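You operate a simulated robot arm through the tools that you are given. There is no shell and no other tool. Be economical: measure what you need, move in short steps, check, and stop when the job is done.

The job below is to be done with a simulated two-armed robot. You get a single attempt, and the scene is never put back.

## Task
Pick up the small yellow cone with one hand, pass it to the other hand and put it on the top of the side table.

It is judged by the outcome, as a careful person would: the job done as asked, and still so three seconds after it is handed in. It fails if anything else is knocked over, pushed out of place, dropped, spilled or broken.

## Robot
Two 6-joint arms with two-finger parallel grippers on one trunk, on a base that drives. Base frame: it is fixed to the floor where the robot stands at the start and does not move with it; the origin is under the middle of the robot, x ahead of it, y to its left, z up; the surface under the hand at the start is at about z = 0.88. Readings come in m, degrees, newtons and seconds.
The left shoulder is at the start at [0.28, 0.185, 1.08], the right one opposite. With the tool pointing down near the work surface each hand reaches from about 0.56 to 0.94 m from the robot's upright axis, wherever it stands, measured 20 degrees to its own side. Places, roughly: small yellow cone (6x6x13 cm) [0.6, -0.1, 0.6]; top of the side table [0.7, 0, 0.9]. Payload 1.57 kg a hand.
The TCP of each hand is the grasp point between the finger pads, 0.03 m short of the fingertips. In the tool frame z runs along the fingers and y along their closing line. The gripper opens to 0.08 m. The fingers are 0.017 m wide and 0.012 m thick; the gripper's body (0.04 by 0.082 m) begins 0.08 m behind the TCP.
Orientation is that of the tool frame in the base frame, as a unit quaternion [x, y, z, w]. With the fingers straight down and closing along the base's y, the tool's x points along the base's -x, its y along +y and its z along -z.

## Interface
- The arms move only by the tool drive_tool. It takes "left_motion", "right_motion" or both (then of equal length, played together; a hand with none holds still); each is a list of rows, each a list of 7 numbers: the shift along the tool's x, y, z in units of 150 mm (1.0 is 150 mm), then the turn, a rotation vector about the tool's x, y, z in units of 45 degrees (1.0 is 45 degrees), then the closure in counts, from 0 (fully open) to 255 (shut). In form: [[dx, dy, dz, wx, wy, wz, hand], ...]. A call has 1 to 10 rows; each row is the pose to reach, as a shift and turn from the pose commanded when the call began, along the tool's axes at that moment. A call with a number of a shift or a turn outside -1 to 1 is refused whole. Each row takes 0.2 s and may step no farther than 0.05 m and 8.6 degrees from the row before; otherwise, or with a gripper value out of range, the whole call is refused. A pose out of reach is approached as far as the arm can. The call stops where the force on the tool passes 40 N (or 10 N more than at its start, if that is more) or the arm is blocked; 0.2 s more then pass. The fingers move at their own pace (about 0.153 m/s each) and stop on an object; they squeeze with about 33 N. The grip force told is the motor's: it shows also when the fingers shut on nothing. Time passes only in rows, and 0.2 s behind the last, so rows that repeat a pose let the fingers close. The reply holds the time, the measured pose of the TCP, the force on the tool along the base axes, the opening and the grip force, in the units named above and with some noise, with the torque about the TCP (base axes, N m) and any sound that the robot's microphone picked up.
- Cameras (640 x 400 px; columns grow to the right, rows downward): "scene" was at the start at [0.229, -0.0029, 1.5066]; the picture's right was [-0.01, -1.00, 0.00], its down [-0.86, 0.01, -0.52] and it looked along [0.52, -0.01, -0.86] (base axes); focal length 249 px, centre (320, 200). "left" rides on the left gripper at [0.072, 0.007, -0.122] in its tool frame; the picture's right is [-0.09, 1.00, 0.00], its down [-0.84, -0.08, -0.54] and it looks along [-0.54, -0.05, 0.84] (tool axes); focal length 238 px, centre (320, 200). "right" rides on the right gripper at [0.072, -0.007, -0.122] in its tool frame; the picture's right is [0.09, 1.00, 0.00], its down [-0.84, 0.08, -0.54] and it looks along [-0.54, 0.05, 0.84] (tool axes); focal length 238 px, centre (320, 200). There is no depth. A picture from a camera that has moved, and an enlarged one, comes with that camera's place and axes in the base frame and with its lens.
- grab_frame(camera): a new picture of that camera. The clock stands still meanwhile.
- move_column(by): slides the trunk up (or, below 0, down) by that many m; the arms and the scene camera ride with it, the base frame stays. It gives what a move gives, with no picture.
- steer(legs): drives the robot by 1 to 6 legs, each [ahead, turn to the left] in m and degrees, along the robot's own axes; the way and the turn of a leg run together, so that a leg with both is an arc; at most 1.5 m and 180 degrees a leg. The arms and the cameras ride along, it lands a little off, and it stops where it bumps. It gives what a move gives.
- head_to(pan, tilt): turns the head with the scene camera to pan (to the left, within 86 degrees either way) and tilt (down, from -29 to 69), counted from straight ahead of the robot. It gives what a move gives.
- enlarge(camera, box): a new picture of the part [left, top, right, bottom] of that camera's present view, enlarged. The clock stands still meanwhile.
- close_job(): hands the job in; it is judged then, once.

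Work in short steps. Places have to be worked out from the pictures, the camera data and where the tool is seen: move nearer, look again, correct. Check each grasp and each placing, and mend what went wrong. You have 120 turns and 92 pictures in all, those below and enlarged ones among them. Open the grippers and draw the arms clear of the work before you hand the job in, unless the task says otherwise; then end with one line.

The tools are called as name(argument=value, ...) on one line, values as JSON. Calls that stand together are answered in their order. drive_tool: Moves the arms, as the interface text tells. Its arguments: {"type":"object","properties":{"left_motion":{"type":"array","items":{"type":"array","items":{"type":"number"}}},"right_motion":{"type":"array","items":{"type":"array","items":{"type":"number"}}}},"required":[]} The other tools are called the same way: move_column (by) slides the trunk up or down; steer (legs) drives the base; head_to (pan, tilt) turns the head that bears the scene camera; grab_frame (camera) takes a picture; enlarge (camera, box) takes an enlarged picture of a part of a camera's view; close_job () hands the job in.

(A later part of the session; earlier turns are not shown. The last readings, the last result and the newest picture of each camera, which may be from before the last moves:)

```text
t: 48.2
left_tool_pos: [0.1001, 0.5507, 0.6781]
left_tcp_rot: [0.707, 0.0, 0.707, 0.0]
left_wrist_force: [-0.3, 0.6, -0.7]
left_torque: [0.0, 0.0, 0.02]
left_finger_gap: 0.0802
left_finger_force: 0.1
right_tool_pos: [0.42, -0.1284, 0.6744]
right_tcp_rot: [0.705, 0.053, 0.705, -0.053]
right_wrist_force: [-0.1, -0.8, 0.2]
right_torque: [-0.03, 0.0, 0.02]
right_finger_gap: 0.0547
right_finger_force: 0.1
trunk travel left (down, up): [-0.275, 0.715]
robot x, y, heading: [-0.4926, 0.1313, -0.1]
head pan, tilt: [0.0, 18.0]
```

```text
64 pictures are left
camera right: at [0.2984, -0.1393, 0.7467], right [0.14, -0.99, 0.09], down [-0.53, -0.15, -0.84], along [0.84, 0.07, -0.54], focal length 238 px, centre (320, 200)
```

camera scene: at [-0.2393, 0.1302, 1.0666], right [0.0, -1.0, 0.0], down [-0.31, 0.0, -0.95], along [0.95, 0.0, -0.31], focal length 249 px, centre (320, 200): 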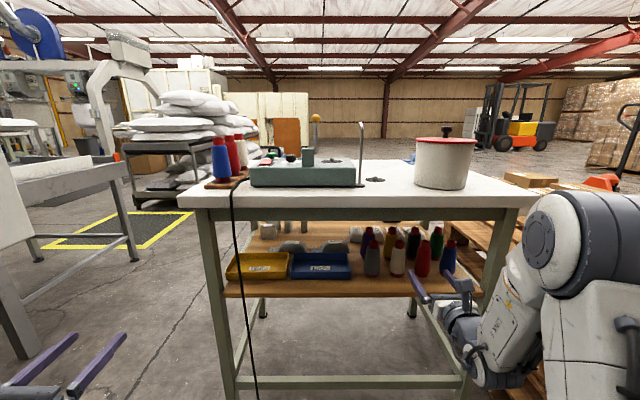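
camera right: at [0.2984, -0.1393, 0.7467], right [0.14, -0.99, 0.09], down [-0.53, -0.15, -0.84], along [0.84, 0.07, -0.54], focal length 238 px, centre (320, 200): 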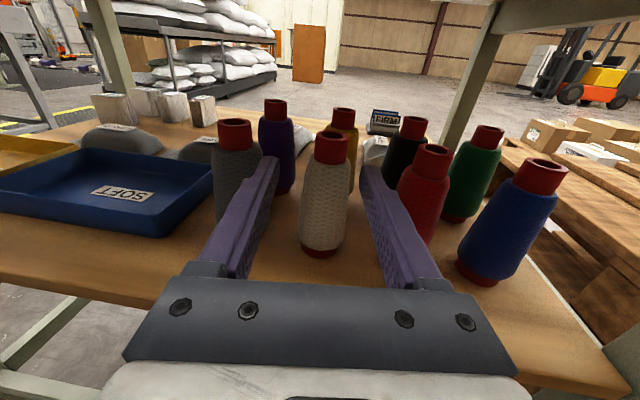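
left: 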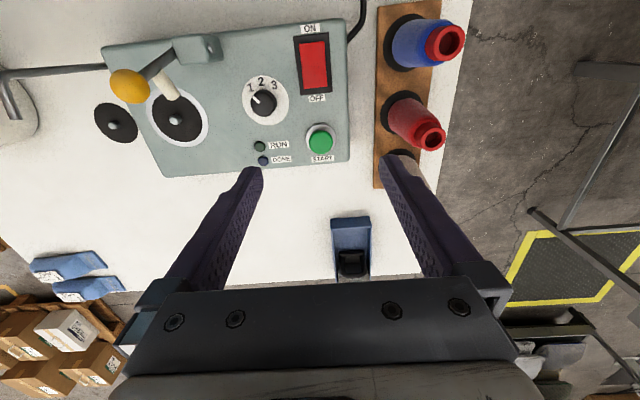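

Aligned at y −0.128 with 8.6° yaw. I advance straight along base x by 0.07 m.

drive_tool(right_motion=[[0, 0.035, 0.23, 0, 0, 0, 80], [-0.01, 0.07, 0.461, 0, 0, 0, 80]])

grab_frame(camera="right")

enlarge(camera="scene", box=[340, 190, 500, 290])

```text
t: 48.8
left_tool_pos: [0.099, 0.5495, 0.6795]
left_tcp_rot: [0.707, 0.001, 0.707, -0.001]
left_wrist_force: [-0.3, -0.6, 1.2]
left_torque: [0.0, -0.01, -0.02]
left_finger_gap: 0.0799
left_finger_force: 0.0
right_tool_pos: [0.4884, -0.1307, 0.6734]
right_tcp_rot: [0.705, 0.051, 0.706, -0.051]
right_wrist_force: [1.2, 0.2, -0.3]
right_torque: [0.02, 0.01, -0.02]
right_finger_gap: 0.0547
right_finger_force: 0.2
trunk travel left (down, up): [-0.275, 0.715]
robot x, y, heading: [-0.4929, 0.132, 0.2]
head pan, tilt: [0.0, 18.0]
```

```text
63 pictures are left
camera right: at [0.368, -0.1399, 0.746], right [0.14, -0.99, 0.09], down [-0.53, -0.15, -0.84], along [0.84, 0.07, -0.54], focal length 238 px, centre (320, 200)
```

right: 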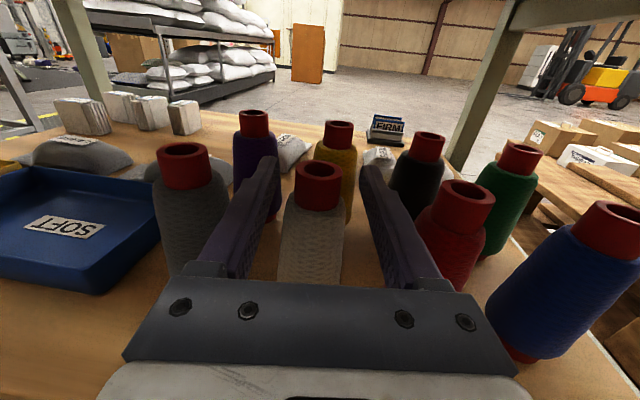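

```text
4.00 times, centred on (420, 240) of scene
camera zoom: at [-0.2395, 0.1301, 1.0667], right [0.0, -1.0, 0.0], down [-0.31, 0.0, -0.95], along [0.95, 0.0, -0.31], focal length 998 px, centre (-80, 40)
```

zoom: 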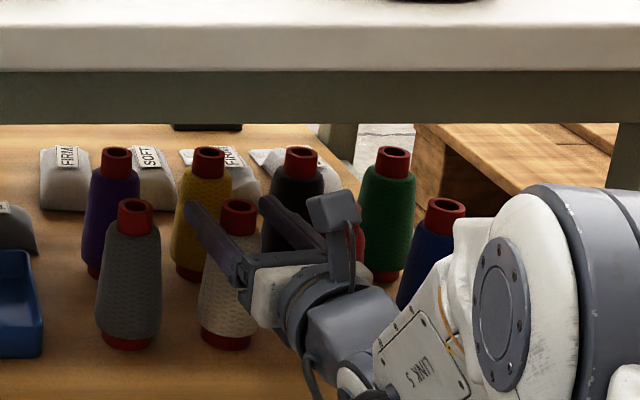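

Tube is at the TCP (computed top centre ≈ (0.491, −0.127)). I centre by 3 mm and close.

drive_tool(right_motion=[[0, -0.02, 0, 0, 0, 0, 80], [0, -0.02, 0, 0, 0, 0, 130], [0, -0.02, 0, 0, 0, 0, 160], [0, -0.02, 0, 0, 0, 0, 255], [0, -0.02, 0, 0, 0, 0, 255]])

grab_frame(camera="right")

```text
t: 50.0
left_tool_pos: [0.0996, 0.5494, 0.6793]
left_tcp_rot: [0.707, 0.0, 0.707, 0.0]
left_wrist_force: [-0.2, -1.2, -0.6]
left_torque: [0.03, 0.01, -0.02]
left_finger_gap: 0.0802
left_finger_force: 0.1
right_tool_pos: [0.4885, -0.127, 0.673]
right_tcp_rot: [0.705, 0.05, 0.705, -0.05]
right_wrist_force: [-0.4, 0.2, 0.3]
right_torque: [0.03, -0.02, 0.03]
right_finger_gap: 0.0282
right_finger_force: 32.7
trunk travel left (down, up): [-0.275, 0.715]
robot x, y, heading: [-0.4936, 0.132, 0.1]
head pan, tilt: [0.0, 18.0]
```

```text
61 pictures are left
camera right: at [0.3674, -0.1369, 0.7458], right [0.14, -0.99, 0.09], down [-0.53, -0.15, -0.84], along [0.84, 0.07, -0.54], focal length 238 px, centre (320, 200)
```

right: 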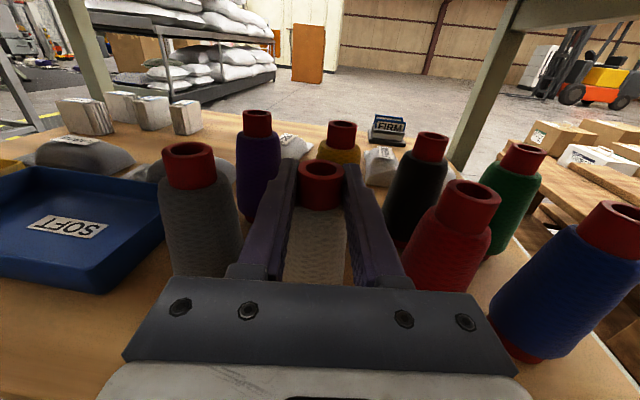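

Gripped (0.028 m). Home pose of white: TCP (0.4885, −0.127, 0.673), yaw 8.2°. I lift 15 mm and withdraw straight back.

drive_tool(right_motion=[[0.05, 0, 0, 0, 0, 0, 255], [0.1, 0, 0, 0, 0, 0, 255], [0.1, -0.035, -0.23, 0, 0, 0, 255], [0.1, -0.07, -0.461, 0, 0, 0, 255], [0.1, -0.105, -0.69, 0, 0, 0, 255], [0.1, -0.14, -0.92, 0, 0, 0, 255]])

drive_tool(right_motion=[[0, -0.035, -0.23, 0, 0, 0, 255], [0, -0.07, -0.46, 0, 0, 0, 255]])

grab_frame(camera="scene")

```text
t: 51.4
left_tool_pos: [0.0989, 0.549, 0.6786]
left_tcp_rot: [0.707, 0.001, 0.707, -0.001]
left_wrist_force: [0.9, 0.2, 0.0]
left_torque: [0.01, 0.02, -0.02]
left_finger_gap: 0.0798
left_finger_force: 0.0
right_tool_pos: [0.35, -0.125, 0.6879]
right_tcp_rot: [0.705, 0.052, 0.705, -0.052]
right_wrist_force: [-0.3, 0.6, -0.6]
right_torque: [0.0, 0.0, 0.01]
right_finger_gap: 0.0285
right_finger_force: 32.7
trunk travel left (down, up): [-0.275, 0.715]
robot x, y, heading: [-0.4953, 0.1325, 0.3]
head pan, tilt: [0.0, 18.0]
```

```text
t: 52.0
left_tool_pos: [0.0995, 0.5496, 0.6795]
left_tcp_rot: [0.708, 0.0, 0.707, 0.0]
left_wrist_force: [-0.1, 0.1, 0.0]
left_torque: [0.02, 0.02, 0.01]
left_finger_gap: 0.0796
left_finger_force: 0.0
right_tool_pos: [0.2804, -0.1257, 0.6885]
right_tcp_rot: [0.705, 0.052, 0.705, -0.052]
right_wrist_force: [-1.1, -0.4, 0.1]
right_torque: [0.0, -0.04, 0.04]
right_finger_gap: 0.0284
right_finger_force: 32.7
trunk travel left (down, up): [-0.275, 0.715]
robot x, y, heading: [-0.4938, 0.1308, 0.1]
head pan, tilt: [0.0, 18.0]
```

```text
60 pictures are left
camera scene: at [-0.2392, 0.1302, 1.0666], right [0.0, -1.0, 0.0], down [-0.31, 0.0, -0.95], along [0.95, 0.0, -0.31], focal length 249 px, centre (320, 200)
```

scene: 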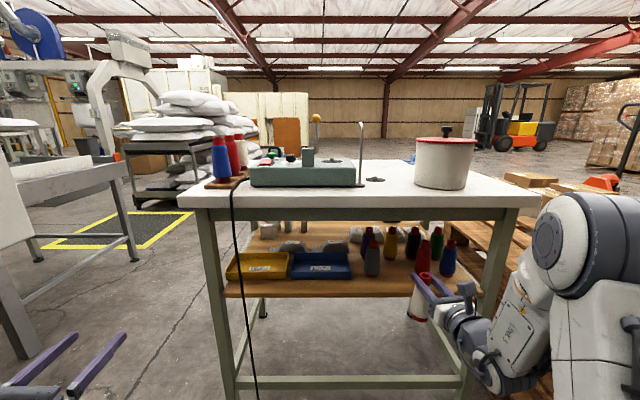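

White is out cleanly. I raise the trunk 0.37 m to bring it above the table top.

move_column(by=0.37)

head_to(pan=-10, tilt=45)

grab_frame(camera="scene")

grab_frame(camera="right")

```text
t: 55.6
left_tool_pos: [0.0989, 0.5493, 1.0481]
left_tcp_rot: [0.707, 0.0, 0.707, -0.001]
left_wrist_force: [-0.2, 0.5, 0.7]
left_torque: [0.0, 0.0, 0.0]
left_finger_gap: 0.0801
left_finger_force: 0.1
right_tool_pos: [0.2787, -0.1256, 1.0588]
right_tcp_rot: [0.705, 0.052, 0.705, -0.052]
right_wrist_force: [-0.3, 0.9, -0.9]
right_torque: [0.02, 0.02, 0.0]
right_finger_gap: 0.0283
right_finger_force: 32.9
trunk travel left (down, up): [-0.645, 0.345]
robot x, y, heading: [-0.4957, 0.1332, -0.1]
head pan, tilt: [0.0, 18.0]
```

```text
t: 56.5
left_tool_pos: [0.0988, 0.5484, 1.049]
left_tcp_rot: [0.707, 0.0, 0.707, 0.0]
left_wrist_force: [0.4, -0.9, 0.0]
left_torque: [0.0, 0.0, -0.01]
left_finger_gap: 0.0799
left_finger_force: 0.1
right_tool_pos: [0.2795, -0.1264, 1.0584]
right_tcp_rot: [0.705, 0.052, 0.705, -0.052]
right_wrist_force: [-0.5, 0.0, -0.2]
right_torque: [0.01, 0.03, 0.0]
right_finger_gap: 0.0284
right_finger_force: 33.0
trunk travel left (down, up): [-0.645, 0.345]
robot x, y, heading: [-0.4915, 0.133, 0.3]
head pan, tilt: [-10.0, 45.0]
```

```text
59 pictures are left
camera scene: at [-0.2525, 0.116, 1.3948], right [-0.17, -0.99, 0.0], down [-0.7, 0.12, -0.71], along [0.7, -0.12, -0.71], focal length 249 px, centre (320, 200)
```

scene: 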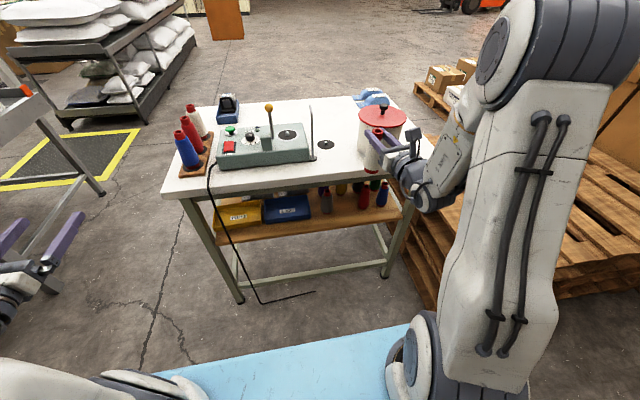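

```text
58 pictures are left
camera right: at [0.1586, -0.1362, 1.1315], right [0.14, -0.99, 0.09], down [-0.53, -0.15, -0.84], along [0.84, 0.07, -0.54], focal length 238 px, centre (320, 200)
```

right: 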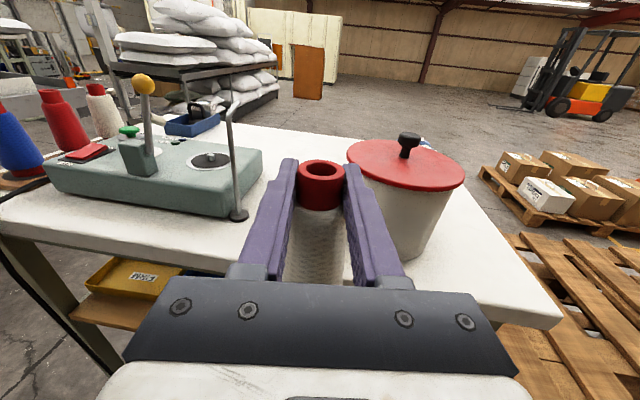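

Rod foot at about (0.462, +0.024), pot lid's left edge y≈−0.14, table edge x≈0.364. I'll set white temporarily at ≈(0.43, −0.06), yawing the hand a bit more.

drive_tool(right_motion=[[0, 0, 0, 0.15, 0, 0, 255], [0, -0.1, 0.1, 0.3, 0, 0, 255], [0, -0.2, 0.3, 0.3, 0, 0, 255], [0, -0.28, 0.55, 0.3, 0, 0, 255], [0, -0.28, 0.8, 0.3, 0, 0, 255], [0, -0.28, 1.0, 0.3, 0, 0, 255]])

grab_frame(camera="right")

grab_frame(camera="scene")

```text
t: 57.9
left_tool_pos: [0.0996, 0.5491, 1.0489]
left_tcp_rot: [0.707, 0.001, 0.707, 0.0]
left_wrist_force: [0.5, -0.5, 0.2]
left_torque: [-0.01, -0.02, -0.03]
left_finger_gap: 0.0804
left_finger_force: 0.0
right_tool_pos: [0.4242, -0.0613, 1.0597]
right_tcp_rot: [0.694, 0.134, 0.694, -0.134]
right_wrist_force: [-1.0, 0.4, -1.7]
right_torque: [-0.01, 0.01, 0.0]
right_finger_gap: 0.0281
right_finger_force: 33.4
trunk travel left (down, up): [-0.645, 0.345]
robot x, y, heading: [-0.4937, 0.1283, 0.5]
head pan, tilt: [-10.0, 45.0]
```

```text
57 pictures are left
camera right: at [0.308, -0.1003, 1.1318], right [0.37, -0.92, 0.09], down [-0.47, -0.27, -0.84], along [0.8, 0.27, -0.54], focal length 238 px, centre (320, 200)
```

right: 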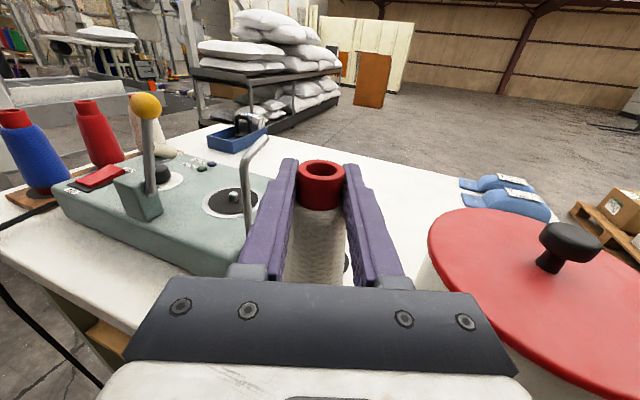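

```text
56 pictures are left
camera scene: at [-0.2527, 0.116, 1.3947], right [-0.17, -0.99, 0.0], down [-0.7, 0.12, -0.71], along [0.7, -0.12, -0.71], focal length 249 px, centre (320, 200)
```

scene: 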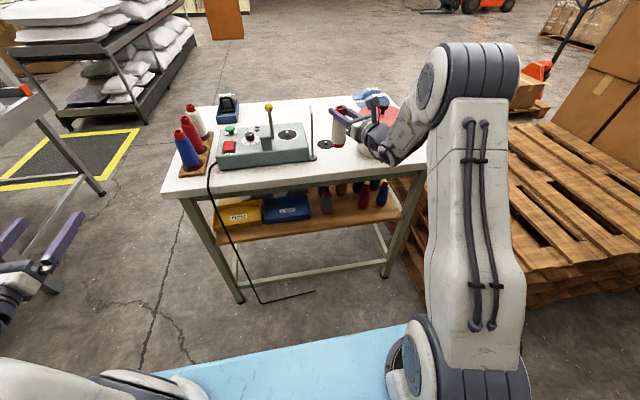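

Lowering toward the table: first to about 8 mm above expected contact.

drive_tool(right_motion=[[-0.15, 0, 0, 0, 0, 0, 255], [-0.3, 0, 0, 0, 0, 0, 255], [-0.38, 0, 0, 0, 0, 0, 255]])

enlarge(camera="scene", box=[290, 90, 420, 190])

```text
t: 58.7
left_tool_pos: [0.1, 0.5498, 1.0492]
left_tcp_rot: [0.707, 0.001, 0.707, -0.001]
left_wrist_force: [0.2, 0.4, 0.0]
left_torque: [-0.04, 0.01, -0.01]
left_finger_gap: 0.08
left_finger_force: 0.1
right_tool_pos: [0.4228, -0.0625, 1.0013]
right_tcp_rot: [0.694, 0.134, 0.694, -0.134]
right_wrist_force: [0.2, 0.7, 0.1]
right_torque: [0.02, -0.02, 0.0]
right_finger_gap: 0.0282
right_finger_force: 33.2
trunk travel left (down, up): [-0.645, 0.345]
robot x, y, heading: [-0.493, 0.1325, 0.1]
head pan, tilt: [-10.0, 45.0]
```

```text
4.00 times, centred on (355, 140) of scene
camera zoom: at [-0.2525, 0.116, 1.3947], right [-0.17, -0.99, 0.0], down [-0.7, 0.12, -0.71], along [0.7, -0.12, -0.71], focal length 998 px, centre (180, 440)
```

zoom: 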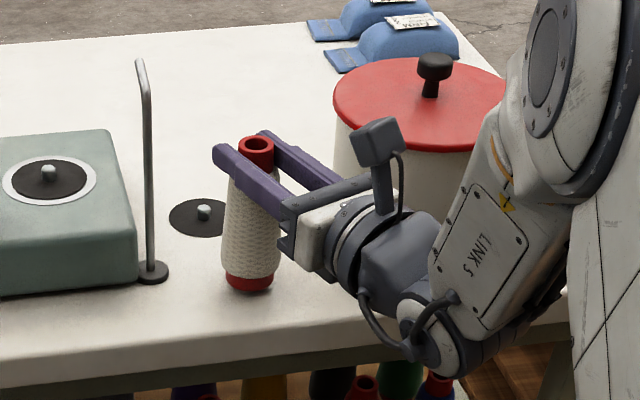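

Still slightly above the surface. Small downward steps with the force watched.

drive_tool(right_motion=[[-0.015, 0, 0, 0, 0, 0, 255], [-0.03, 0, 0, 0, 0, 0, 255]])

drive_tool(right_motion=[[-0.01, 0, 0, 0, 0, 0, 255], [-0.02, 0, 0, 0, 0, 0, 255]])

```text
t: 59.3
left_tool_pos: [0.0996, 0.5496, 1.0485]
left_tcp_rot: [0.707, 0.0, 0.707, 0.0]
left_wrist_force: [0.8, -0.1, -0.4]
left_torque: [0.03, -0.02, 0.02]
left_finger_gap: 0.0801
left_finger_force: 0.2
right_tool_pos: [0.4226, -0.0617, 0.9966]
right_tcp_rot: [0.694, 0.134, 0.694, -0.134]
right_wrist_force: [-0.4, -0.7, -0.8]
right_torque: [0.01, 0.02, 0.03]
right_finger_gap: 0.0282
right_finger_force: 32.6
trunk travel left (down, up): [-0.645, 0.345]
robot x, y, heading: [-0.493, 0.1283, 0.4]
head pan, tilt: [-10.0, 45.0]
```

```text
t: 59.9
left_tool_pos: [0.0991, 0.5485, 1.0484]
left_tcp_rot: [0.708, 0.001, 0.707, -0.001]
left_wrist_force: [-0.2, 0.4, -0.1]
left_torque: [0.0, 0.01, 0.01]
left_finger_gap: 0.0802
left_finger_force: 0.0
right_tool_pos: [0.4224, -0.063, 0.9952]
right_tcp_rot: [0.694, 0.134, 0.694, -0.134]
right_wrist_force: [-0.4, 0.5, -0.7]
right_torque: [0.02, 0.01, -0.01]
right_finger_gap: 0.0284
right_finger_force: 32.9
trunk travel left (down, up): [-0.645, 0.345]
robot x, y, heading: [-0.4956, 0.1307, 0.2]
head pan, tilt: [-10.0, 45.0]
```

No contact yet; continue.

drive_tool(right_motion=[[-0.013, 0, 0, 0, 0, 0, 255], [-0.013, 0, 0, 0, 0, 0, 255]])

drive_tool(right_motion=[[-0.013, 0, 0, 0, 0, 0, 255], [-0.013, 0, 0, 0, 0, 0, 255]])

drive_tool(right_motion=[[-0.013, 0, 0, 0, 0, 0, 255], [-0.013, 0, 0, 0, 0, 0, 255]])

enlarge(camera="scene", box=[290, 90, 420, 190])

```text
t: 60.5
left_tool_pos: [0.0988, 0.5501, 1.0475]
left_tcp_rot: [0.707, 0.0, 0.707, -0.001]
left_wrist_force: [-0.1, 0.3, 0.0]
left_torque: [0.01, 0.01, 0.0]
left_finger_gap: 0.08
left_finger_force: 0.1
right_tool_pos: [0.4229, -0.0624, 0.9936]
right_tcp_rot: [0.694, 0.134, 0.695, -0.134]
right_wrist_force: [0.2, -0.7, 3.5]
right_torque: [0.12, 0.03, 0.01]
right_finger_gap: 0.0284
right_finger_force: 33.2
trunk travel left (down, up): [-0.645, 0.345]
robot x, y, heading: [-0.4928, 0.1273, 0.1]
head pan, tilt: [-10.0, 45.0]
```

```text
t: 61.1
left_tool_pos: [0.0993, 0.5495, 1.0498]
left_tcp_rot: [0.707, 0.0, 0.707, -0.001]
left_wrist_force: [0.8, -0.5, -0.5]
left_torque: [0.01, -0.01, 0.01]
left_finger_gap: 0.0801
left_finger_force: 0.0
right_tool_pos: [0.4221, -0.0621, 0.9936]
right_tcp_rot: [0.693, 0.133, 0.696, -0.132]
right_wrist_force: [0.2, -0.9, 11.9]
right_torque: [0.04, 0.05, 0.01]
right_finger_gap: 0.0282
right_finger_force: 32.7
trunk travel left (down, up): [-0.645, 0.345]
robot x, y, heading: [-0.4928, 0.1328, 0.2]
head pan, tilt: [-10.0, 45.0]
```

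```text
t: 61.7
left_tool_pos: [0.0975, 0.5495, 1.0499]
left_tcp_rot: [0.707, 0.001, 0.707, 0.0]
left_wrist_force: [-0.4, -0.3, -0.2]
left_torque: [0.0, -0.02, -0.04]
left_finger_gap: 0.08
left_finger_force: 0.0
right_tool_pos: [0.4226, -0.0648, 0.9933]
right_tcp_rot: [0.691, 0.135, 0.697, -0.134]
right_wrist_force: [1.2, -3.8, 23.3]
right_torque: [-0.12, -0.03, 0.04]
right_finger_gap: 0.0282
right_finger_force: 33.3
trunk travel left (down, up): [-0.645, 0.345]
robot x, y, heading: [-0.4959, 0.1314, 0.1]
head pan, tilt: [-10.0, 45.0]
```

```text
4.00 times, centred on (355, 140) of scene
camera zoom: at [-0.2536, 0.1161, 1.3951], right [-0.17, -0.99, 0.0], down [-0.7, 0.12, -0.71], along [0.7, -0.12, -0.71], focal length 998 px, centre (180, 440)
```

zoom: 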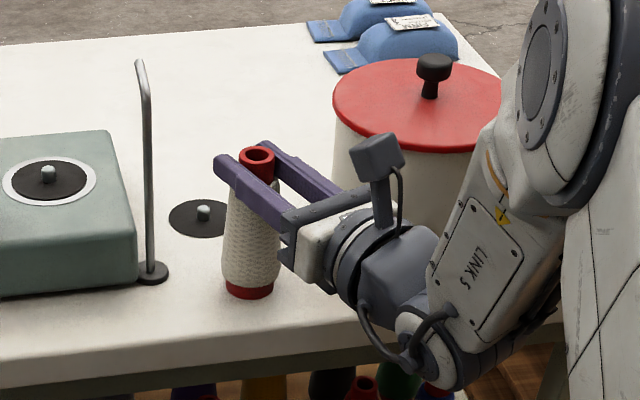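

Contact at z≈0.9936. I relax the press by ~4 mm, then open to the same 80 count.

drive_tool(right_motion=[[0.024, 0, 0, 0, 0, 0, 255], [0.024, 0, 0, 0, 0, 0, 255], [0.024, 0, 0, 0, 0, 0, 120], [0.024, 0, 0, 0, 0, 0, 80], [0.024, 0, 0, 0, 0, 0, 80]])

grab_frame(camera="right")

```text
t: 62.9
left_tool_pos: [0.1003, 0.5493, 1.0492]
left_tcp_rot: [0.707, 0.001, 0.707, -0.001]
left_wrist_force: [0.6, -0.3, 0.2]
left_torque: [-0.01, 0.01, 0.03]
left_finger_gap: 0.08
left_finger_force: 0.0
right_tool_pos: [0.4219, -0.062, 0.9922]
right_tcp_rot: [0.696, 0.133, 0.693, -0.133]
right_wrist_force: [0.0, -0.3, 4.8]
right_torque: [-0.1, -0.07, -0.02]
right_finger_gap: 0.0547
right_finger_force: 0.1
trunk travel left (down, up): [-0.645, 0.345]
robot x, y, heading: [-0.4971, 0.129, 0.3]
head pan, tilt: [-10.0, 45.0]
```

```text
53 pictures are left
camera right: at [0.3066, -0.1006, 1.0642], right [0.37, -0.92, 0.09], down [-0.48, -0.27, -0.84], along [0.8, 0.27, -0.54], focal length 238 px, centre (320, 200)
```

right: 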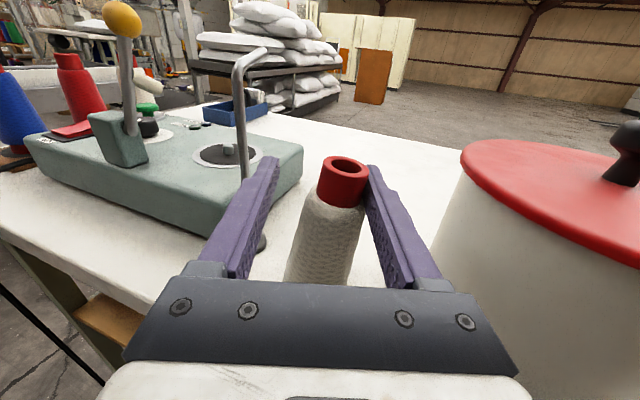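

The cone may be leaning slightly on the right finger; I check from the scene camera.

enlarge(camera="scene", box=[310, 110, 375, 175])

enlarge(camera="right", box=[240, 130, 420, 290])

```text
6.15 times, centred on (342, 142) of scene
camera zoom: at [-0.2528, 0.1161, 1.3947], right [-0.17, -0.99, 0.0], down [-0.7, 0.12, -0.71], along [0.7, -0.12, -0.71], focal length 1535 px, centre (182, 554)
```

zoom: 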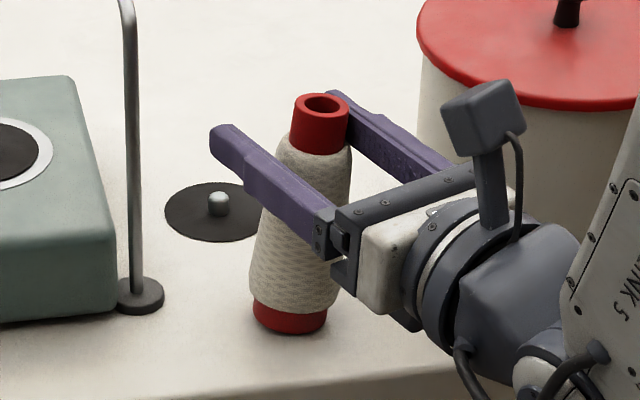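

```text
2.50 times, centred on (330, 210) of right
camera zoom: at [0.3066, -0.1006, 1.0642], right [0.37, -0.92, 0.09], down [-0.48, -0.27, -0.84], along [0.8, 0.27, -0.54], focal length 596 px, centre (295, 175)
```

zoom: 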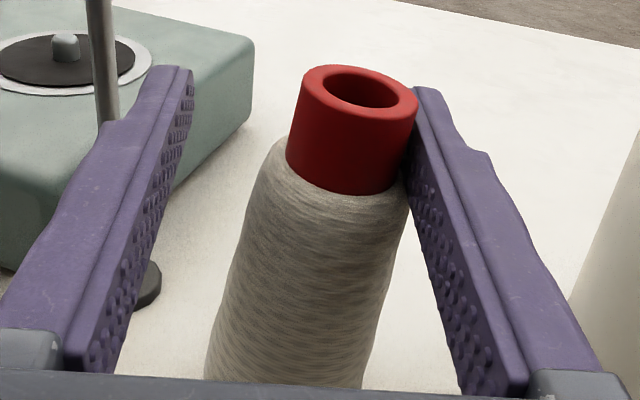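

It leans on the right finger. Re-closing will push it upright; then I relieve the vertical load and check upright before releasing slowly.

drive_tool(right_motion=[[0, 0, 0, 0, 0, 0, 110], [0, 0, 0, 0, 0, 0, 140], [0, 0, 0, 0, 0, 0, 160], [0, 0, 0, 0, 0, 0, 255], [0, 0, 0, 0, 0, 0, 255]])

enlarge(camera="scene", box=[310, 110, 375, 175])

enlarge(camera="right", box=[240, 130, 420, 290])

```text
t: 64.1
left_tool_pos: [0.0988, 0.5502, 1.0481]
left_tcp_rot: [0.707, 0.0, 0.707, 0.0]
left_wrist_force: [-0.8, 0.0, -0.2]
left_torque: [0.02, 0.01, 0.0]
left_finger_gap: 0.0803
left_finger_force: 0.1
right_tool_pos: [0.4224, -0.0637, 0.991]
right_tcp_rot: [0.695, 0.134, 0.694, -0.134]
right_wrist_force: [0.0, -0.3, 1.0]
right_torque: [-0.03, 0.03, 0.01]
right_finger_gap: 0.0285
right_finger_force: 32.6
trunk travel left (down, up): [-0.645, 0.345]
robot x, y, heading: [-0.4926, 0.1305, 0.0]
head pan, tilt: [-10.0, 45.0]
```

```text
6.15 times, centred on (342, 142) of scene
camera zoom: at [-0.2525, 0.116, 1.3947], right [-0.17, -0.99, 0.0], down [-0.7, 0.12, -0.71], along [0.7, -0.12, -0.71], focal length 1535 px, centre (182, 554)
```

zoom: 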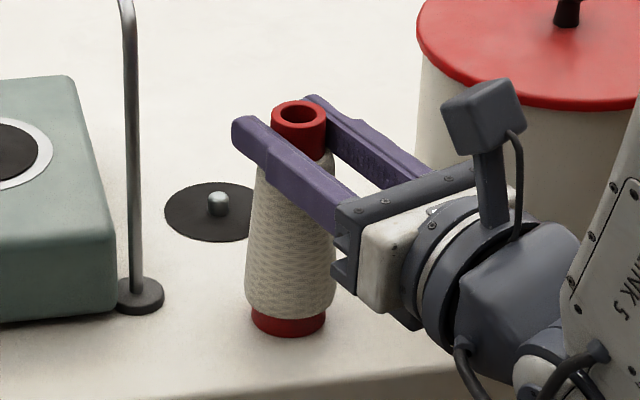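

```text
2.50 times, centred on (330, 210) of right
camera zoom: at [0.3068, -0.1008, 1.0647], right [0.37, -0.92, 0.09], down [-0.48, -0.27, -0.84], along [0.8, 0.27, -0.54], focal length 596 px, centre (295, 175)
```

zoom: 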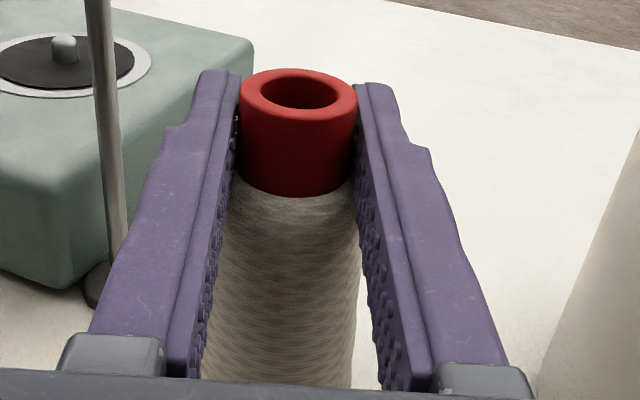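

Upright again. I open just slightly, raise a few mm off the yarn shoulder, then open further slowly.

drive_tool(right_motion=[[0, 0, 0, 0, 0, 0, 155], [0, 0, 0, 0, 0, 0, 150], [0.02, 0, 0, 0, 0, 0, 148], [0.04, 0, 0, 0, 0, 0, 146], [0.04, 0, 0, 0, 0, 0, 130]])

enlarge(camera="right", box=[240, 130, 420, 290])

```text
t: 65.3
left_tool_pos: [0.0996, 0.5491, 1.0491]
left_tcp_rot: [0.707, 0.0, 0.708, 0.0]
left_wrist_force: [-0.5, 0.3, 0.7]
left_torque: [-0.01, -0.02, 0.02]
left_finger_gap: 0.0801
left_finger_force: 0.0
right_tool_pos: [0.423, -0.0625, 0.998]
right_tcp_rot: [0.695, 0.133, 0.694, -0.134]
right_wrist_force: [0.6, 0.4, -0.1]
right_torque: [0.03, -0.02, 0.04]
right_finger_gap: 0.039
right_finger_force: 0.1
trunk travel left (down, up): [-0.645, 0.345]
robot x, y, heading: [-0.4966, 0.1321, 0.1]
head pan, tilt: [-10.0, 45.0]
```

```text
2.50 times, centred on (330, 210) of right
camera zoom: at [0.3068, -0.1011, 1.0707], right [0.37, -0.92, 0.09], down [-0.47, -0.27, -0.84], along [0.8, 0.27, -0.54], focal length 596 px, centre (295, 175)
```

zoom: 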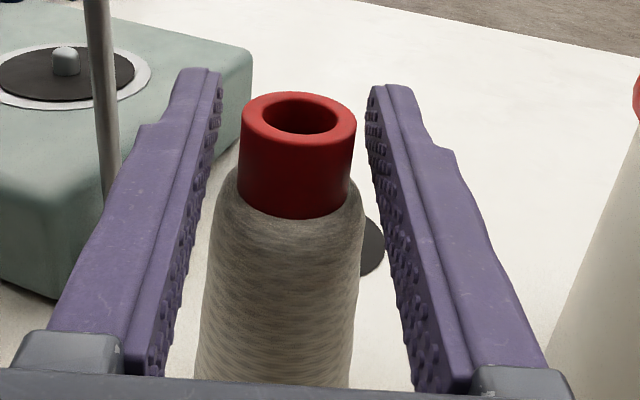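

Free and upright. Open to 80 and withdraw along the finger direction.

drive_tool(right_motion=[[0, 0, 0, 0, 0, 0, 80], [0, 0, -0.2, 0, 0, 0, 80], [0, 0, -0.45, 0, 0, 0, 80], [0, 0, -0.7, 0, 0, 0, 80], [0, 0, -0.95, 0, 0, 0, 80]])

grab_frame(camera="right")

```text
t: 66.5
left_tool_pos: [0.0989, 0.5496, 1.0498]
left_tcp_rot: [0.707, 0.001, 0.707, -0.001]
left_wrist_force: [0.6, 0.2, 0.4]
left_torque: [-0.01, -0.01, 0.0]
left_finger_gap: 0.08
left_finger_force: 0.0
right_tool_pos: [0.2906, -0.1164, 0.9987]
right_tcp_rot: [0.694, 0.134, 0.694, -0.135]
right_wrist_force: [-0.4, 0.8, 0.0]
right_torque: [-0.04, 0.04, 0.01]
right_finger_gap: 0.0546
right_finger_force: 0.1
trunk travel left (down, up): [-0.645, 0.345]
robot x, y, heading: [-0.4943, 0.1314, 0.1]
head pan, tilt: [-10.0, 45.0]
```

```text
47 pictures are left
camera right: at [0.1751, -0.1543, 1.071], right [0.37, -0.92, 0.09], down [-0.47, -0.27, -0.84], along [0.8, 0.27, -0.54], focal length 238 px, centre (320, 200)
```

right: 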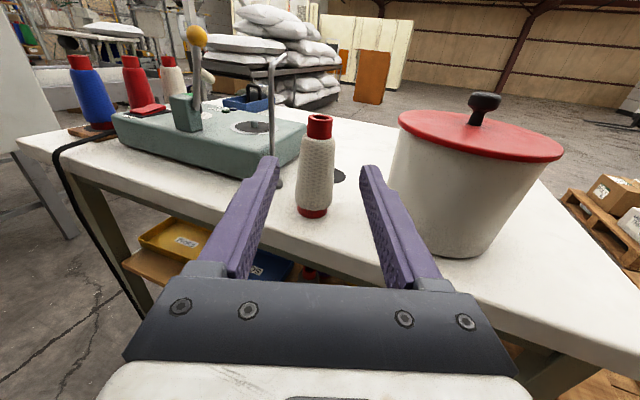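

White is standing safely on the top. Lower the trunk 0.325 m and yaw back to ~8°.

move_column(by=-0.325)

drive_tool(right_motion=[[0, 0, 0, -0.15, 0, 0, 80], [0, 0, 0, -0.31, 0, 0, 80]])

grab_frame(camera="right")

```text
t: 69.7
left_tool_pos: [0.0986, 0.5497, 0.7238]
left_tcp_rot: [0.707, 0.001, 0.707, -0.001]
left_wrist_force: [0.6, 0.6, 0.3]
left_torque: [-0.04, 0.04, 0.03]
left_finger_gap: 0.0803
left_finger_force: 0.0
right_tool_pos: [0.2922, -0.1163, 0.6733]
right_tcp_rot: [0.695, 0.134, 0.694, -0.134]
right_wrist_force: [-1.0, -0.1, 0.6]
right_torque: [0.02, 0.02, -0.01]
right_finger_gap: 0.0549
right_finger_force: 0.1
trunk travel left (down, up): [-0.32, 0.67]
robot x, y, heading: [-0.4915, 0.1284, 0.1]
head pan, tilt: [-10.0, 45.0]
```

```text
t: 70.3
left_tool_pos: [0.0998, 0.5486, 0.7236]
left_tcp_rot: [0.707, 0.0, 0.707, 0.0]
left_wrist_force: [0.4, -0.2, -0.4]
left_torque: [0.01, -0.01, 0.01]
left_finger_gap: 0.0799
left_finger_force: 0.0
right_tool_pos: [0.2907, -0.1178, 0.6728]
right_tcp_rot: [0.705, 0.048, 0.706, -0.048]
right_wrist_force: [-0.2, -0.4, -0.4]
right_torque: [0.0, 0.03, -0.01]
right_finger_gap: 0.0546
right_finger_force: 0.0
trunk travel left (down, up): [-0.32, 0.67]
robot x, y, heading: [-0.4927, 0.1297, 0.2]
head pan, tilt: [-10.0, 45.0]
```

```text
46 pictures are left
camera right: at [0.1691, -0.1258, 0.7462], right [0.13, -0.99, 0.09], down [-0.53, -0.15, -0.84], along [0.84, 0.06, -0.54], focal length 238 px, centre (320, 200)
```

right: 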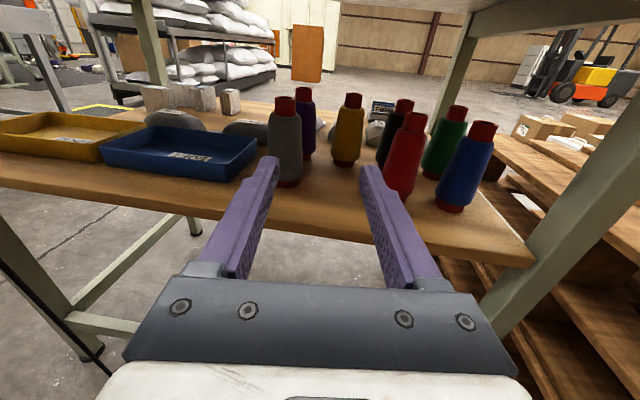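

Clear path to yellow. I advance in stages; first to x≈0.43.

drive_tool(right_motion=[[0.02, 0.06, 0.2, 0, 0, 0, 80], [0.02, 0.12, 0.45, 0, 0, 0, 80], [0.02, 0.17, 0.7, 0, 0, 0, 80], [0.02, 0.206, 0.914, 0, 0, 0, 80]])

grab_frame(camera="right")

```text
t: 71.3
left_tool_pos: [0.0994, 0.5502, 0.7229]
left_tcp_rot: [0.707, 0.001, 0.707, 0.0]
left_wrist_force: [0.2, 0.1, 1.0]
left_torque: [0.03, 0.04, -0.01]
left_finger_gap: 0.0801
left_finger_force: 0.0
right_tool_pos: [0.431, -0.1294, 0.6765]
right_tcp_rot: [0.706, 0.048, 0.705, -0.049]
right_wrist_force: [-1.8, 0.4, 1.0]
right_torque: [0.01, 0.01, 0.02]
right_finger_gap: 0.0549
right_finger_force: 0.0
trunk travel left (down, up): [-0.32, 0.67]
robot x, y, heading: [-0.4947, 0.1308, 0.3]
head pan, tilt: [-10.0, 45.0]
```

```text
45 pictures are left
camera right: at [0.3096, -0.138, 0.7496], right [0.14, -0.99, 0.09], down [-0.53, -0.15, -0.84], along [0.84, 0.07, -0.54], focal length 238 px, centre (320, 200)
```

right: 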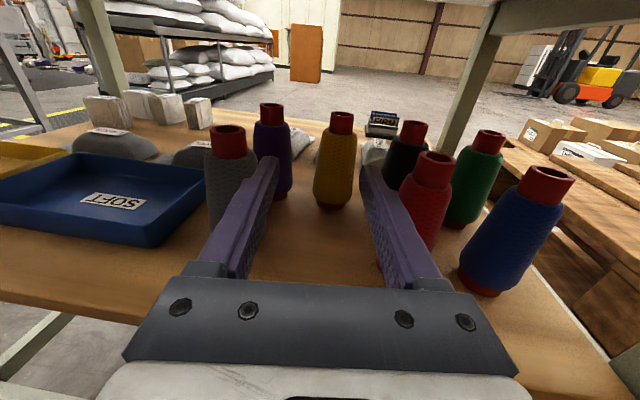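

Yellow refined at ≈(0.58, −0.130). I trim the yaw by ~3° for more clearance to the red cone and advance to x≈0.52.

drive_tool(right_motion=[[0, 0, 0, -0.07, 0, 0, 80], [0, 0.035, 0.25, -0.07, 0, 0, 80], [0, 0.07, 0.5, -0.07, 0, 0, 80], [0, 0.085, 0.6, -0.07, 0, 0, 80]])

grab_frame(camera="right")

head_to(pan=-20, tilt=28)

grab_frame(camera="scene")

```text
t: 72.3
left_tool_pos: [0.0984, 0.5479, 0.7241]
left_tcp_rot: [0.707, 0.0, 0.707, 0.0]
left_wrist_force: [-0.6, -0.6, -0.6]
left_torque: [0.01, 0.0, 0.03]
left_finger_gap: 0.08
left_finger_force: 0.1
right_tool_pos: [0.5202, -0.1293, 0.6777]
right_tcp_rot: [0.707, 0.029, 0.706, -0.029]
right_wrist_force: [-0.5, 0.0, 0.2]
right_torque: [0.03, -0.03, -0.03]
right_finger_gap: 0.0548
right_finger_force: 0.1
trunk travel left (down, up): [-0.32, 0.67]
robot x, y, heading: [-0.4935, 0.1307, 0.1]
head pan, tilt: [-10.0, 45.0]
```

```text
44 pictures are left
camera right: at [0.3992, -0.1307, 0.7497], right [0.08, -0.99, 0.09], down [-0.53, -0.12, -0.84], along [0.84, 0.02, -0.54], focal length 238 px, centre (320, 200)
```

right: 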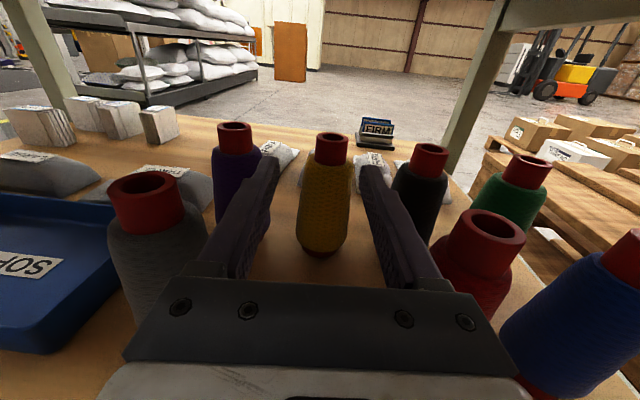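

```text
t: 73.1
left_tool_pos: [0.1002, 0.5493, 0.7244]
left_tcp_rot: [0.707, 0.001, 0.707, -0.001]
left_wrist_force: [-0.2, 0.6, -0.7]
left_torque: [-0.02, -0.03, 0.0]
left_finger_gap: 0.08
left_finger_force: 0.1
right_tool_pos: [0.5212, -0.1288, 0.6763]
right_tcp_rot: [0.706, 0.03, 0.707, -0.03]
right_wrist_force: [-0.1, -0.5, -0.7]
right_torque: [0.01, 0.0, -0.04]
right_finger_gap: 0.0549
right_finger_force: 0.1
trunk travel left (down, up): [-0.32, 0.67]
robot x, y, heading: [-0.4949, 0.1279, 0.2]
head pan, tilt: [-20.0, 28.0]
```

```text
43 pictures are left
camera scene: at [-0.2469, 0.099, 1.0954], right [-0.34, -0.94, 0.0], down [-0.44, 0.16, -0.88], along [0.83, -0.3, -0.47], focal length 249 px, centre (320, 200)
```

scene: 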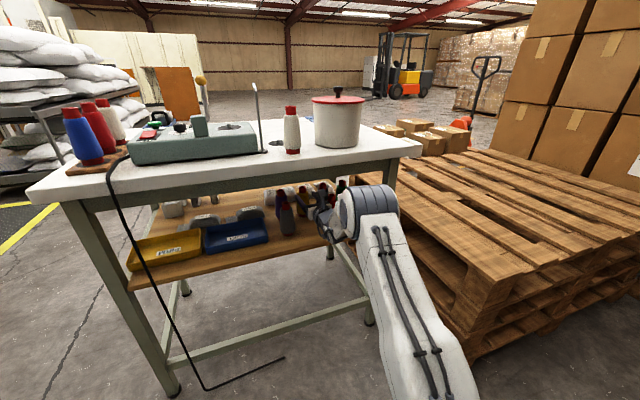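

Yellow at ≈(0.578, −0.131). Clearance of the gripper bar to red is ~8 mm; I reduce yaw a little more and advance in small rows.

drive_tool(right_motion=[[0, 0, 0, -0.05, 0, 0, 80], [0, 0.012, 0.13, -0.05, 0, 0, 80], [0, 0.024, 0.26, -0.05, 0, 0, 80]])

grab_frame(camera="right")

```text
t: 73.9
left_tool_pos: [0.0982, 0.5495, 0.7235]
left_tcp_rot: [0.707, 0.001, 0.707, 0.0]
left_wrist_force: [0.9, 0.5, -0.5]
left_torque: [0.0, -0.02, 0.01]
left_finger_gap: 0.0798
left_finger_force: 0.1
right_tool_pos: [0.5615, -0.1297, 0.6768]
right_tcp_rot: [0.707, 0.015, 0.707, -0.015]
right_wrist_force: [0.1, 0.1, 0.1]
right_torque: [0.05, 0.01, 0.0]
right_finger_gap: 0.055
right_finger_force: 0.0
trunk travel left (down, up): [-0.32, 0.67]
robot x, y, heading: [-0.4964, 0.1311, 0.5]
head pan, tilt: [-20.0, 28.0]
```

```text
42 pictures are left
camera right: at [0.4387, -0.1267, 0.7497], right [0.04, -0.99, 0.09], down [-0.54, -0.1, -0.84], along [0.84, -0.01, -0.54], focal length 238 px, centre (320, 200)
```

right: 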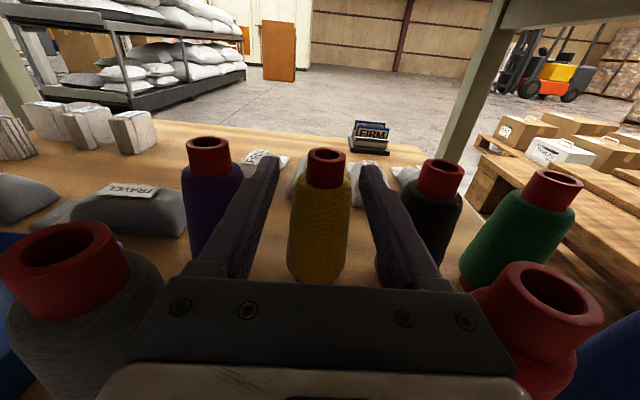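

Clearances hold (~10 mm). Advance the last 17 mm.

drive_tool(right_motion=[[0, 0.002, 0.06, 0, 0, 0, 80], [0, 0.005, 0.12, 0, 0, 0, 80]])

grab_frame(camera="right")

```text
t: 74.5
left_tool_pos: [0.0992, 0.5494, 0.7239]
left_tcp_rot: [0.707, 0.001, 0.707, -0.001]
left_wrist_force: [-0.7, 0.8, -0.5]
left_torque: [0.01, 0.0, 0.01]
left_finger_gap: 0.0798
left_finger_force: 0.0
right_tool_pos: [0.5789, -0.1281, 0.6768]
right_tcp_rot: [0.707, 0.015, 0.707, -0.015]
right_wrist_force: [0.0, 0.0, -0.2]
right_torque: [0.02, 0.02, -0.02]
right_finger_gap: 0.0551
right_finger_force: 0.1
trunk travel left (down, up): [-0.32, 0.67]
robot x, y, heading: [-0.4904, 0.1305, 0.2]
head pan, tilt: [-20.0, 28.0]
```

```text
41 pictures are left
camera right: at [0.4572, -0.1266, 0.7493], right [0.04, -0.99, 0.09], down [-0.54, -0.1, -0.84], along [0.84, -0.01, -0.54], focal length 238 px, centre (320, 200)
```

right: 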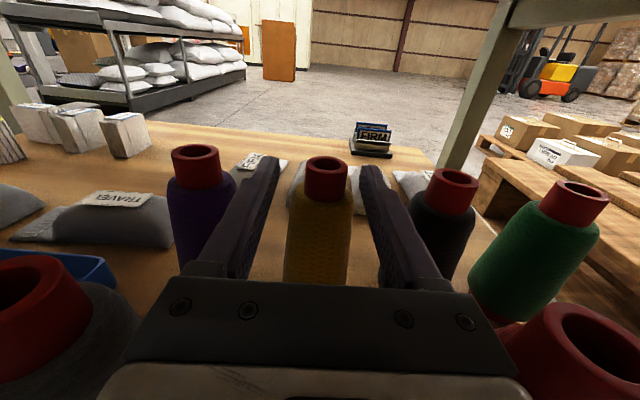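

Tube sits at the grasp point. Close on it.

drive_tool(right_motion=[[0, 0.01, 0.01, 0, 0, 0, 110], [0, 0.01, 0.01, 0, 0, 0, 140], [0, 0.01, 0.01, 0, 0, 0, 160], [0, 0.01, 0.01, 0, 0, 0, 255], [0, 0.01, 0.01, 0, 0, 0, 255]])

drive_tool(right_motion=[[0.05, 0, 0, 0, 0, 0, 255], [0.12, 0, 0, 0, 0, 0, 255]])

grab_frame(camera="right")

```text
t: 75.7
left_tool_pos: [0.0996, 0.5495, 0.7245]
left_tcp_rot: [0.707, 0.0, 0.707, 0.0]
left_wrist_force: [0.8, -0.4, 0.0]
left_torque: [0.0, 0.0, -0.01]
left_finger_gap: 0.0801
left_finger_force: 0.3
right_tool_pos: [0.5806, -0.1311, 0.6757]
right_tcp_rot: [0.707, 0.015, 0.707, -0.015]
right_wrist_force: [1.0, -0.3, 0.5]
right_torque: [-0.03, -0.06, -0.01]
right_finger_gap: 0.0281
right_finger_force: 33.5
trunk travel left (down, up): [-0.32, 0.67]
robot x, y, heading: [-0.4923, 0.1305, -0.0]
head pan, tilt: [-20.0, 28.0]
```

```text
t: 76.3
left_tool_pos: [0.0993, 0.5504, 0.7242]
left_tcp_rot: [0.707, 0.001, 0.707, -0.001]
left_wrist_force: [-0.6, 0.6, -0.2]
left_torque: [0.02, 0.0, 0.0]
left_finger_gap: 0.08
left_finger_force: 0.2
right_tool_pos: [0.5807, -0.1297, 0.6939]
right_tcp_rot: [0.708, 0.015, 0.706, -0.015]
right_wrist_force: [0.5, 0.6, -1.2]
right_torque: [0.02, 0.05, 0.0]
right_finger_gap: 0.028
right_finger_force: 33.0
trunk travel left (down, up): [-0.32, 0.67]
robot x, y, heading: [-0.4939, 0.1304, 0.3]
head pan, tilt: [-20.0, 28.0]
```

```text
40 pictures are left
camera right: at [0.4586, -0.1276, 0.7667], right [0.04, -0.99, 0.09], down [-0.54, -0.1, -0.84], along [0.84, -0.01, -0.54], focal length 238 px, centre (320, 200)
```

right: 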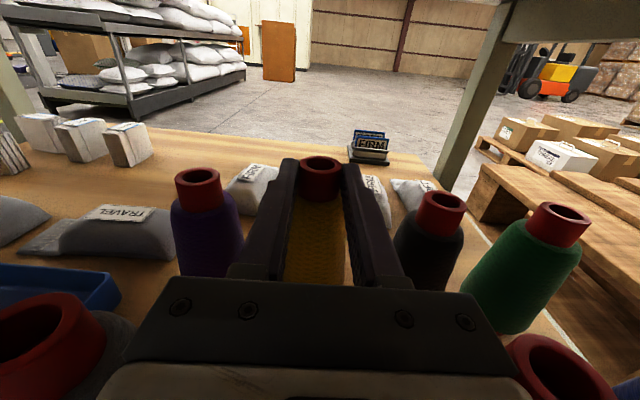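

Lifted cleanly. The camera housing is near the apron height, so I come down 10 mm and withdraw straight back between gray and red.

drive_tool(right_motion=[[-0.065, 0, 0, 0, 0, 0, 255], [-0.065, -0.008, -0.2, 0, 0, 0, 255], [-0.065, -0.016, -0.4, 0, 0, 0, 255], [-0.065, -0.024, -0.6, 0, 0, 0, 255], [-0.065, -0.03, -0.75, 0, 0, 0, 255]])

grab_frame(camera="right")

```text
t: 77.5
left_tool_pos: [0.0993, 0.5494, 0.7228]
left_tcp_rot: [0.707, 0.001, 0.707, -0.001]
left_wrist_force: [0.5, 0.5, -0.3]
left_torque: [0.02, -0.01, 0.02]
left_finger_gap: 0.0798
left_finger_force: 0.1
right_tool_pos: [0.4669, -0.1309, 0.6846]
right_tcp_rot: [0.708, 0.017, 0.706, -0.016]
right_wrist_force: [0.2, -0.1, -1.4]
right_torque: [-0.04, 0.02, 0.01]
right_finger_gap: 0.0278
right_finger_force: 33.3
trunk travel left (down, up): [-0.32, 0.67]
robot x, y, heading: [-0.4936, 0.1315, 0.1]
head pan, tilt: [-20.0, 28.0]
```

```text
39 pictures are left
camera right: at [0.3457, -0.1289, 0.7566], right [0.05, -0.99, 0.09], down [-0.54, -0.1, -0.84], along [0.84, -0.01, -0.54], focal length 238 px, centre (320, 200)
```

right: 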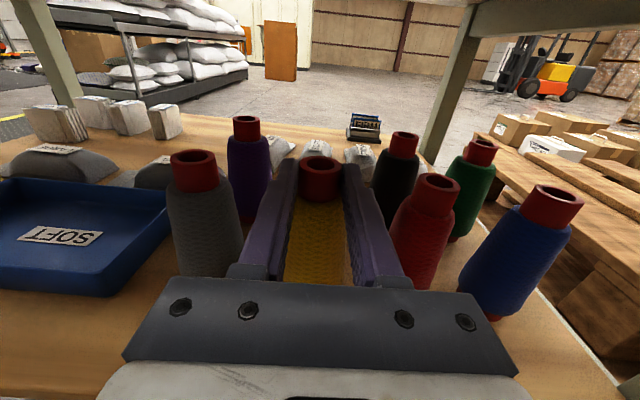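

Clear. Continue out to x≈0.29.

drive_tool(right_motion=[[0, 0, -0.25, 0, 0, 0, 255], [0, 0.02, -0.5, 0, 0, 0, 255], [0, 0.04, -0.75, 0, 0, 0, 255], [0, 0.06, -1.0, 0, 0, 0, 255]])

drive_tool(right_motion=[[0, 0.02, -0.2, 0, 0, 0, 255]])

grab_frame(camera="scene")

```text
t: 78.5
left_tool_pos: [0.0991, 0.55, 0.7226]
left_tcp_rot: [0.707, 0.0, 0.707, 0.0]
left_wrist_force: [0.3, 0.4, -0.2]
left_torque: [-0.03, 0.0, 0.0]
left_finger_gap: 0.0798
left_finger_force: 0.1
right_tool_pos: [0.3183, -0.1452, 0.6847]
right_tcp_rot: [0.707, 0.015, 0.707, -0.015]
right_wrist_force: [0.1, -0.5, -1.0]
right_torque: [0.0, 0.01, -0.01]
right_finger_gap: 0.028
right_finger_force: 32.6
trunk travel left (down, up): [-0.32, 0.67]
robot x, y, heading: [-0.4931, 0.1333, -0.1]
head pan, tilt: [-20.0, 28.0]
```

```text
t: 78.9
left_tool_pos: [0.098, 0.5494, 0.7242]
left_tcp_rot: [0.707, 0.0, 0.707, 0.0]
left_wrist_force: [0.8, -0.2, -0.3]
left_torque: [0.0, 0.0, 0.0]
left_finger_gap: 0.08
left_finger_force: 0.1
right_tool_pos: [0.2902, -0.1487, 0.6855]
right_tcp_rot: [0.707, 0.015, 0.707, -0.015]
right_wrist_force: [0.2, -0.2, -0.9]
right_torque: [0.01, -0.01, 0.05]
right_finger_gap: 0.0278
right_finger_force: 32.3
trunk travel left (down, up): [-0.32, 0.67]
robot x, y, heading: [-0.4905, 0.1306, 0.4]
head pan, tilt: [-20.0, 28.0]
```

```text
38 pictures are left
camera scene: at [-0.2468, 0.099, 1.0955], right [-0.34, -0.94, 0.0], down [-0.44, 0.16, -0.88], along [0.83, -0.3, -0.47], focal length 249 px, centre (320, 200)
```

scene: 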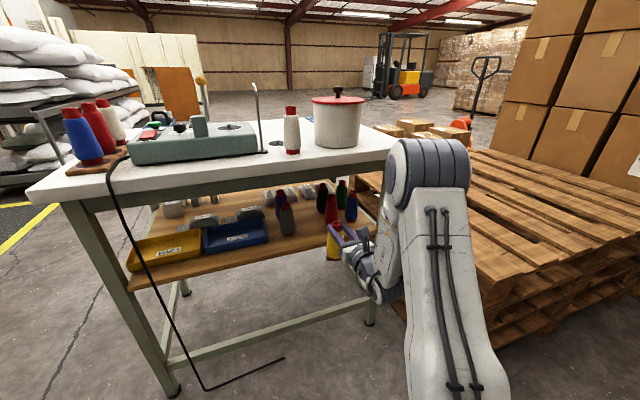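

Yellow is out, nothing else moved. I raise the trunk 0.40 m for the handover above table height.

move_column(by=0.4)

drive_tool(right_motion=[[0, 0, 0, 0.18, 0, 0, 255], [0, 0, 0, 0.36, 0, 0, 255], [0, -0.15, 0, 0.54, 0, 0, 255], [0, -0.35, 0, 0.72, 0, 0, 255], [0, -0.6, 0, 0.9, 0, 0, 255], [0, -0.85, 0, 0.95, 0, 0, 255], [0, -1.0, 0.05, 0.95, 0, 0, 255]])

```text
t: 82.7
left_tool_pos: [0.0998, 0.5502, 1.1242]
left_tcp_rot: [0.707, 0.0, 0.707, 0.0]
left_wrist_force: [-0.3, -0.3, -0.5]
left_torque: [0.0, -0.02, 0.02]
left_finger_gap: 0.0798
left_finger_force: 0.2
right_tool_pos: [0.2898, -0.1492, 1.0844]
right_tcp_rot: [0.707, 0.015, 0.707, -0.015]
right_wrist_force: [0.4, -0.4, -1.4]
right_torque: [-0.03, 0.01, 0.01]
right_finger_gap: 0.0278
right_finger_force: 33.4
trunk travel left (down, up): [-0.72, 0.27]
robot x, y, heading: [-0.4915, 0.1313, 0.1]
head pan, tilt: [-20.0, 28.0]
```

```text
t: 84.3
left_tool_pos: [0.0986, 0.5491, 1.1229]
left_tcp_rot: [0.707, 0.001, 0.707, -0.001]
left_wrist_force: [0.1, -1.4, -0.3]
left_torque: [-0.02, -0.03, 0.02]
left_finger_gap: 0.0801
left_finger_force: 0.1
right_tool_pos: [0.2912, 0.0005, 1.0851]
right_tcp_rot: [0.653, 0.272, 0.653, -0.272]
right_wrist_force: [0.6, 0.0, -1.3]
right_torque: [-0.04, -0.01, -0.01]
right_finger_gap: 0.0279
right_finger_force: 32.7
trunk travel left (down, up): [-0.72, 0.27]
robot x, y, heading: [-0.4931, 0.129, 0.1]
head pan, tilt: [-20.0, 28.0]
```

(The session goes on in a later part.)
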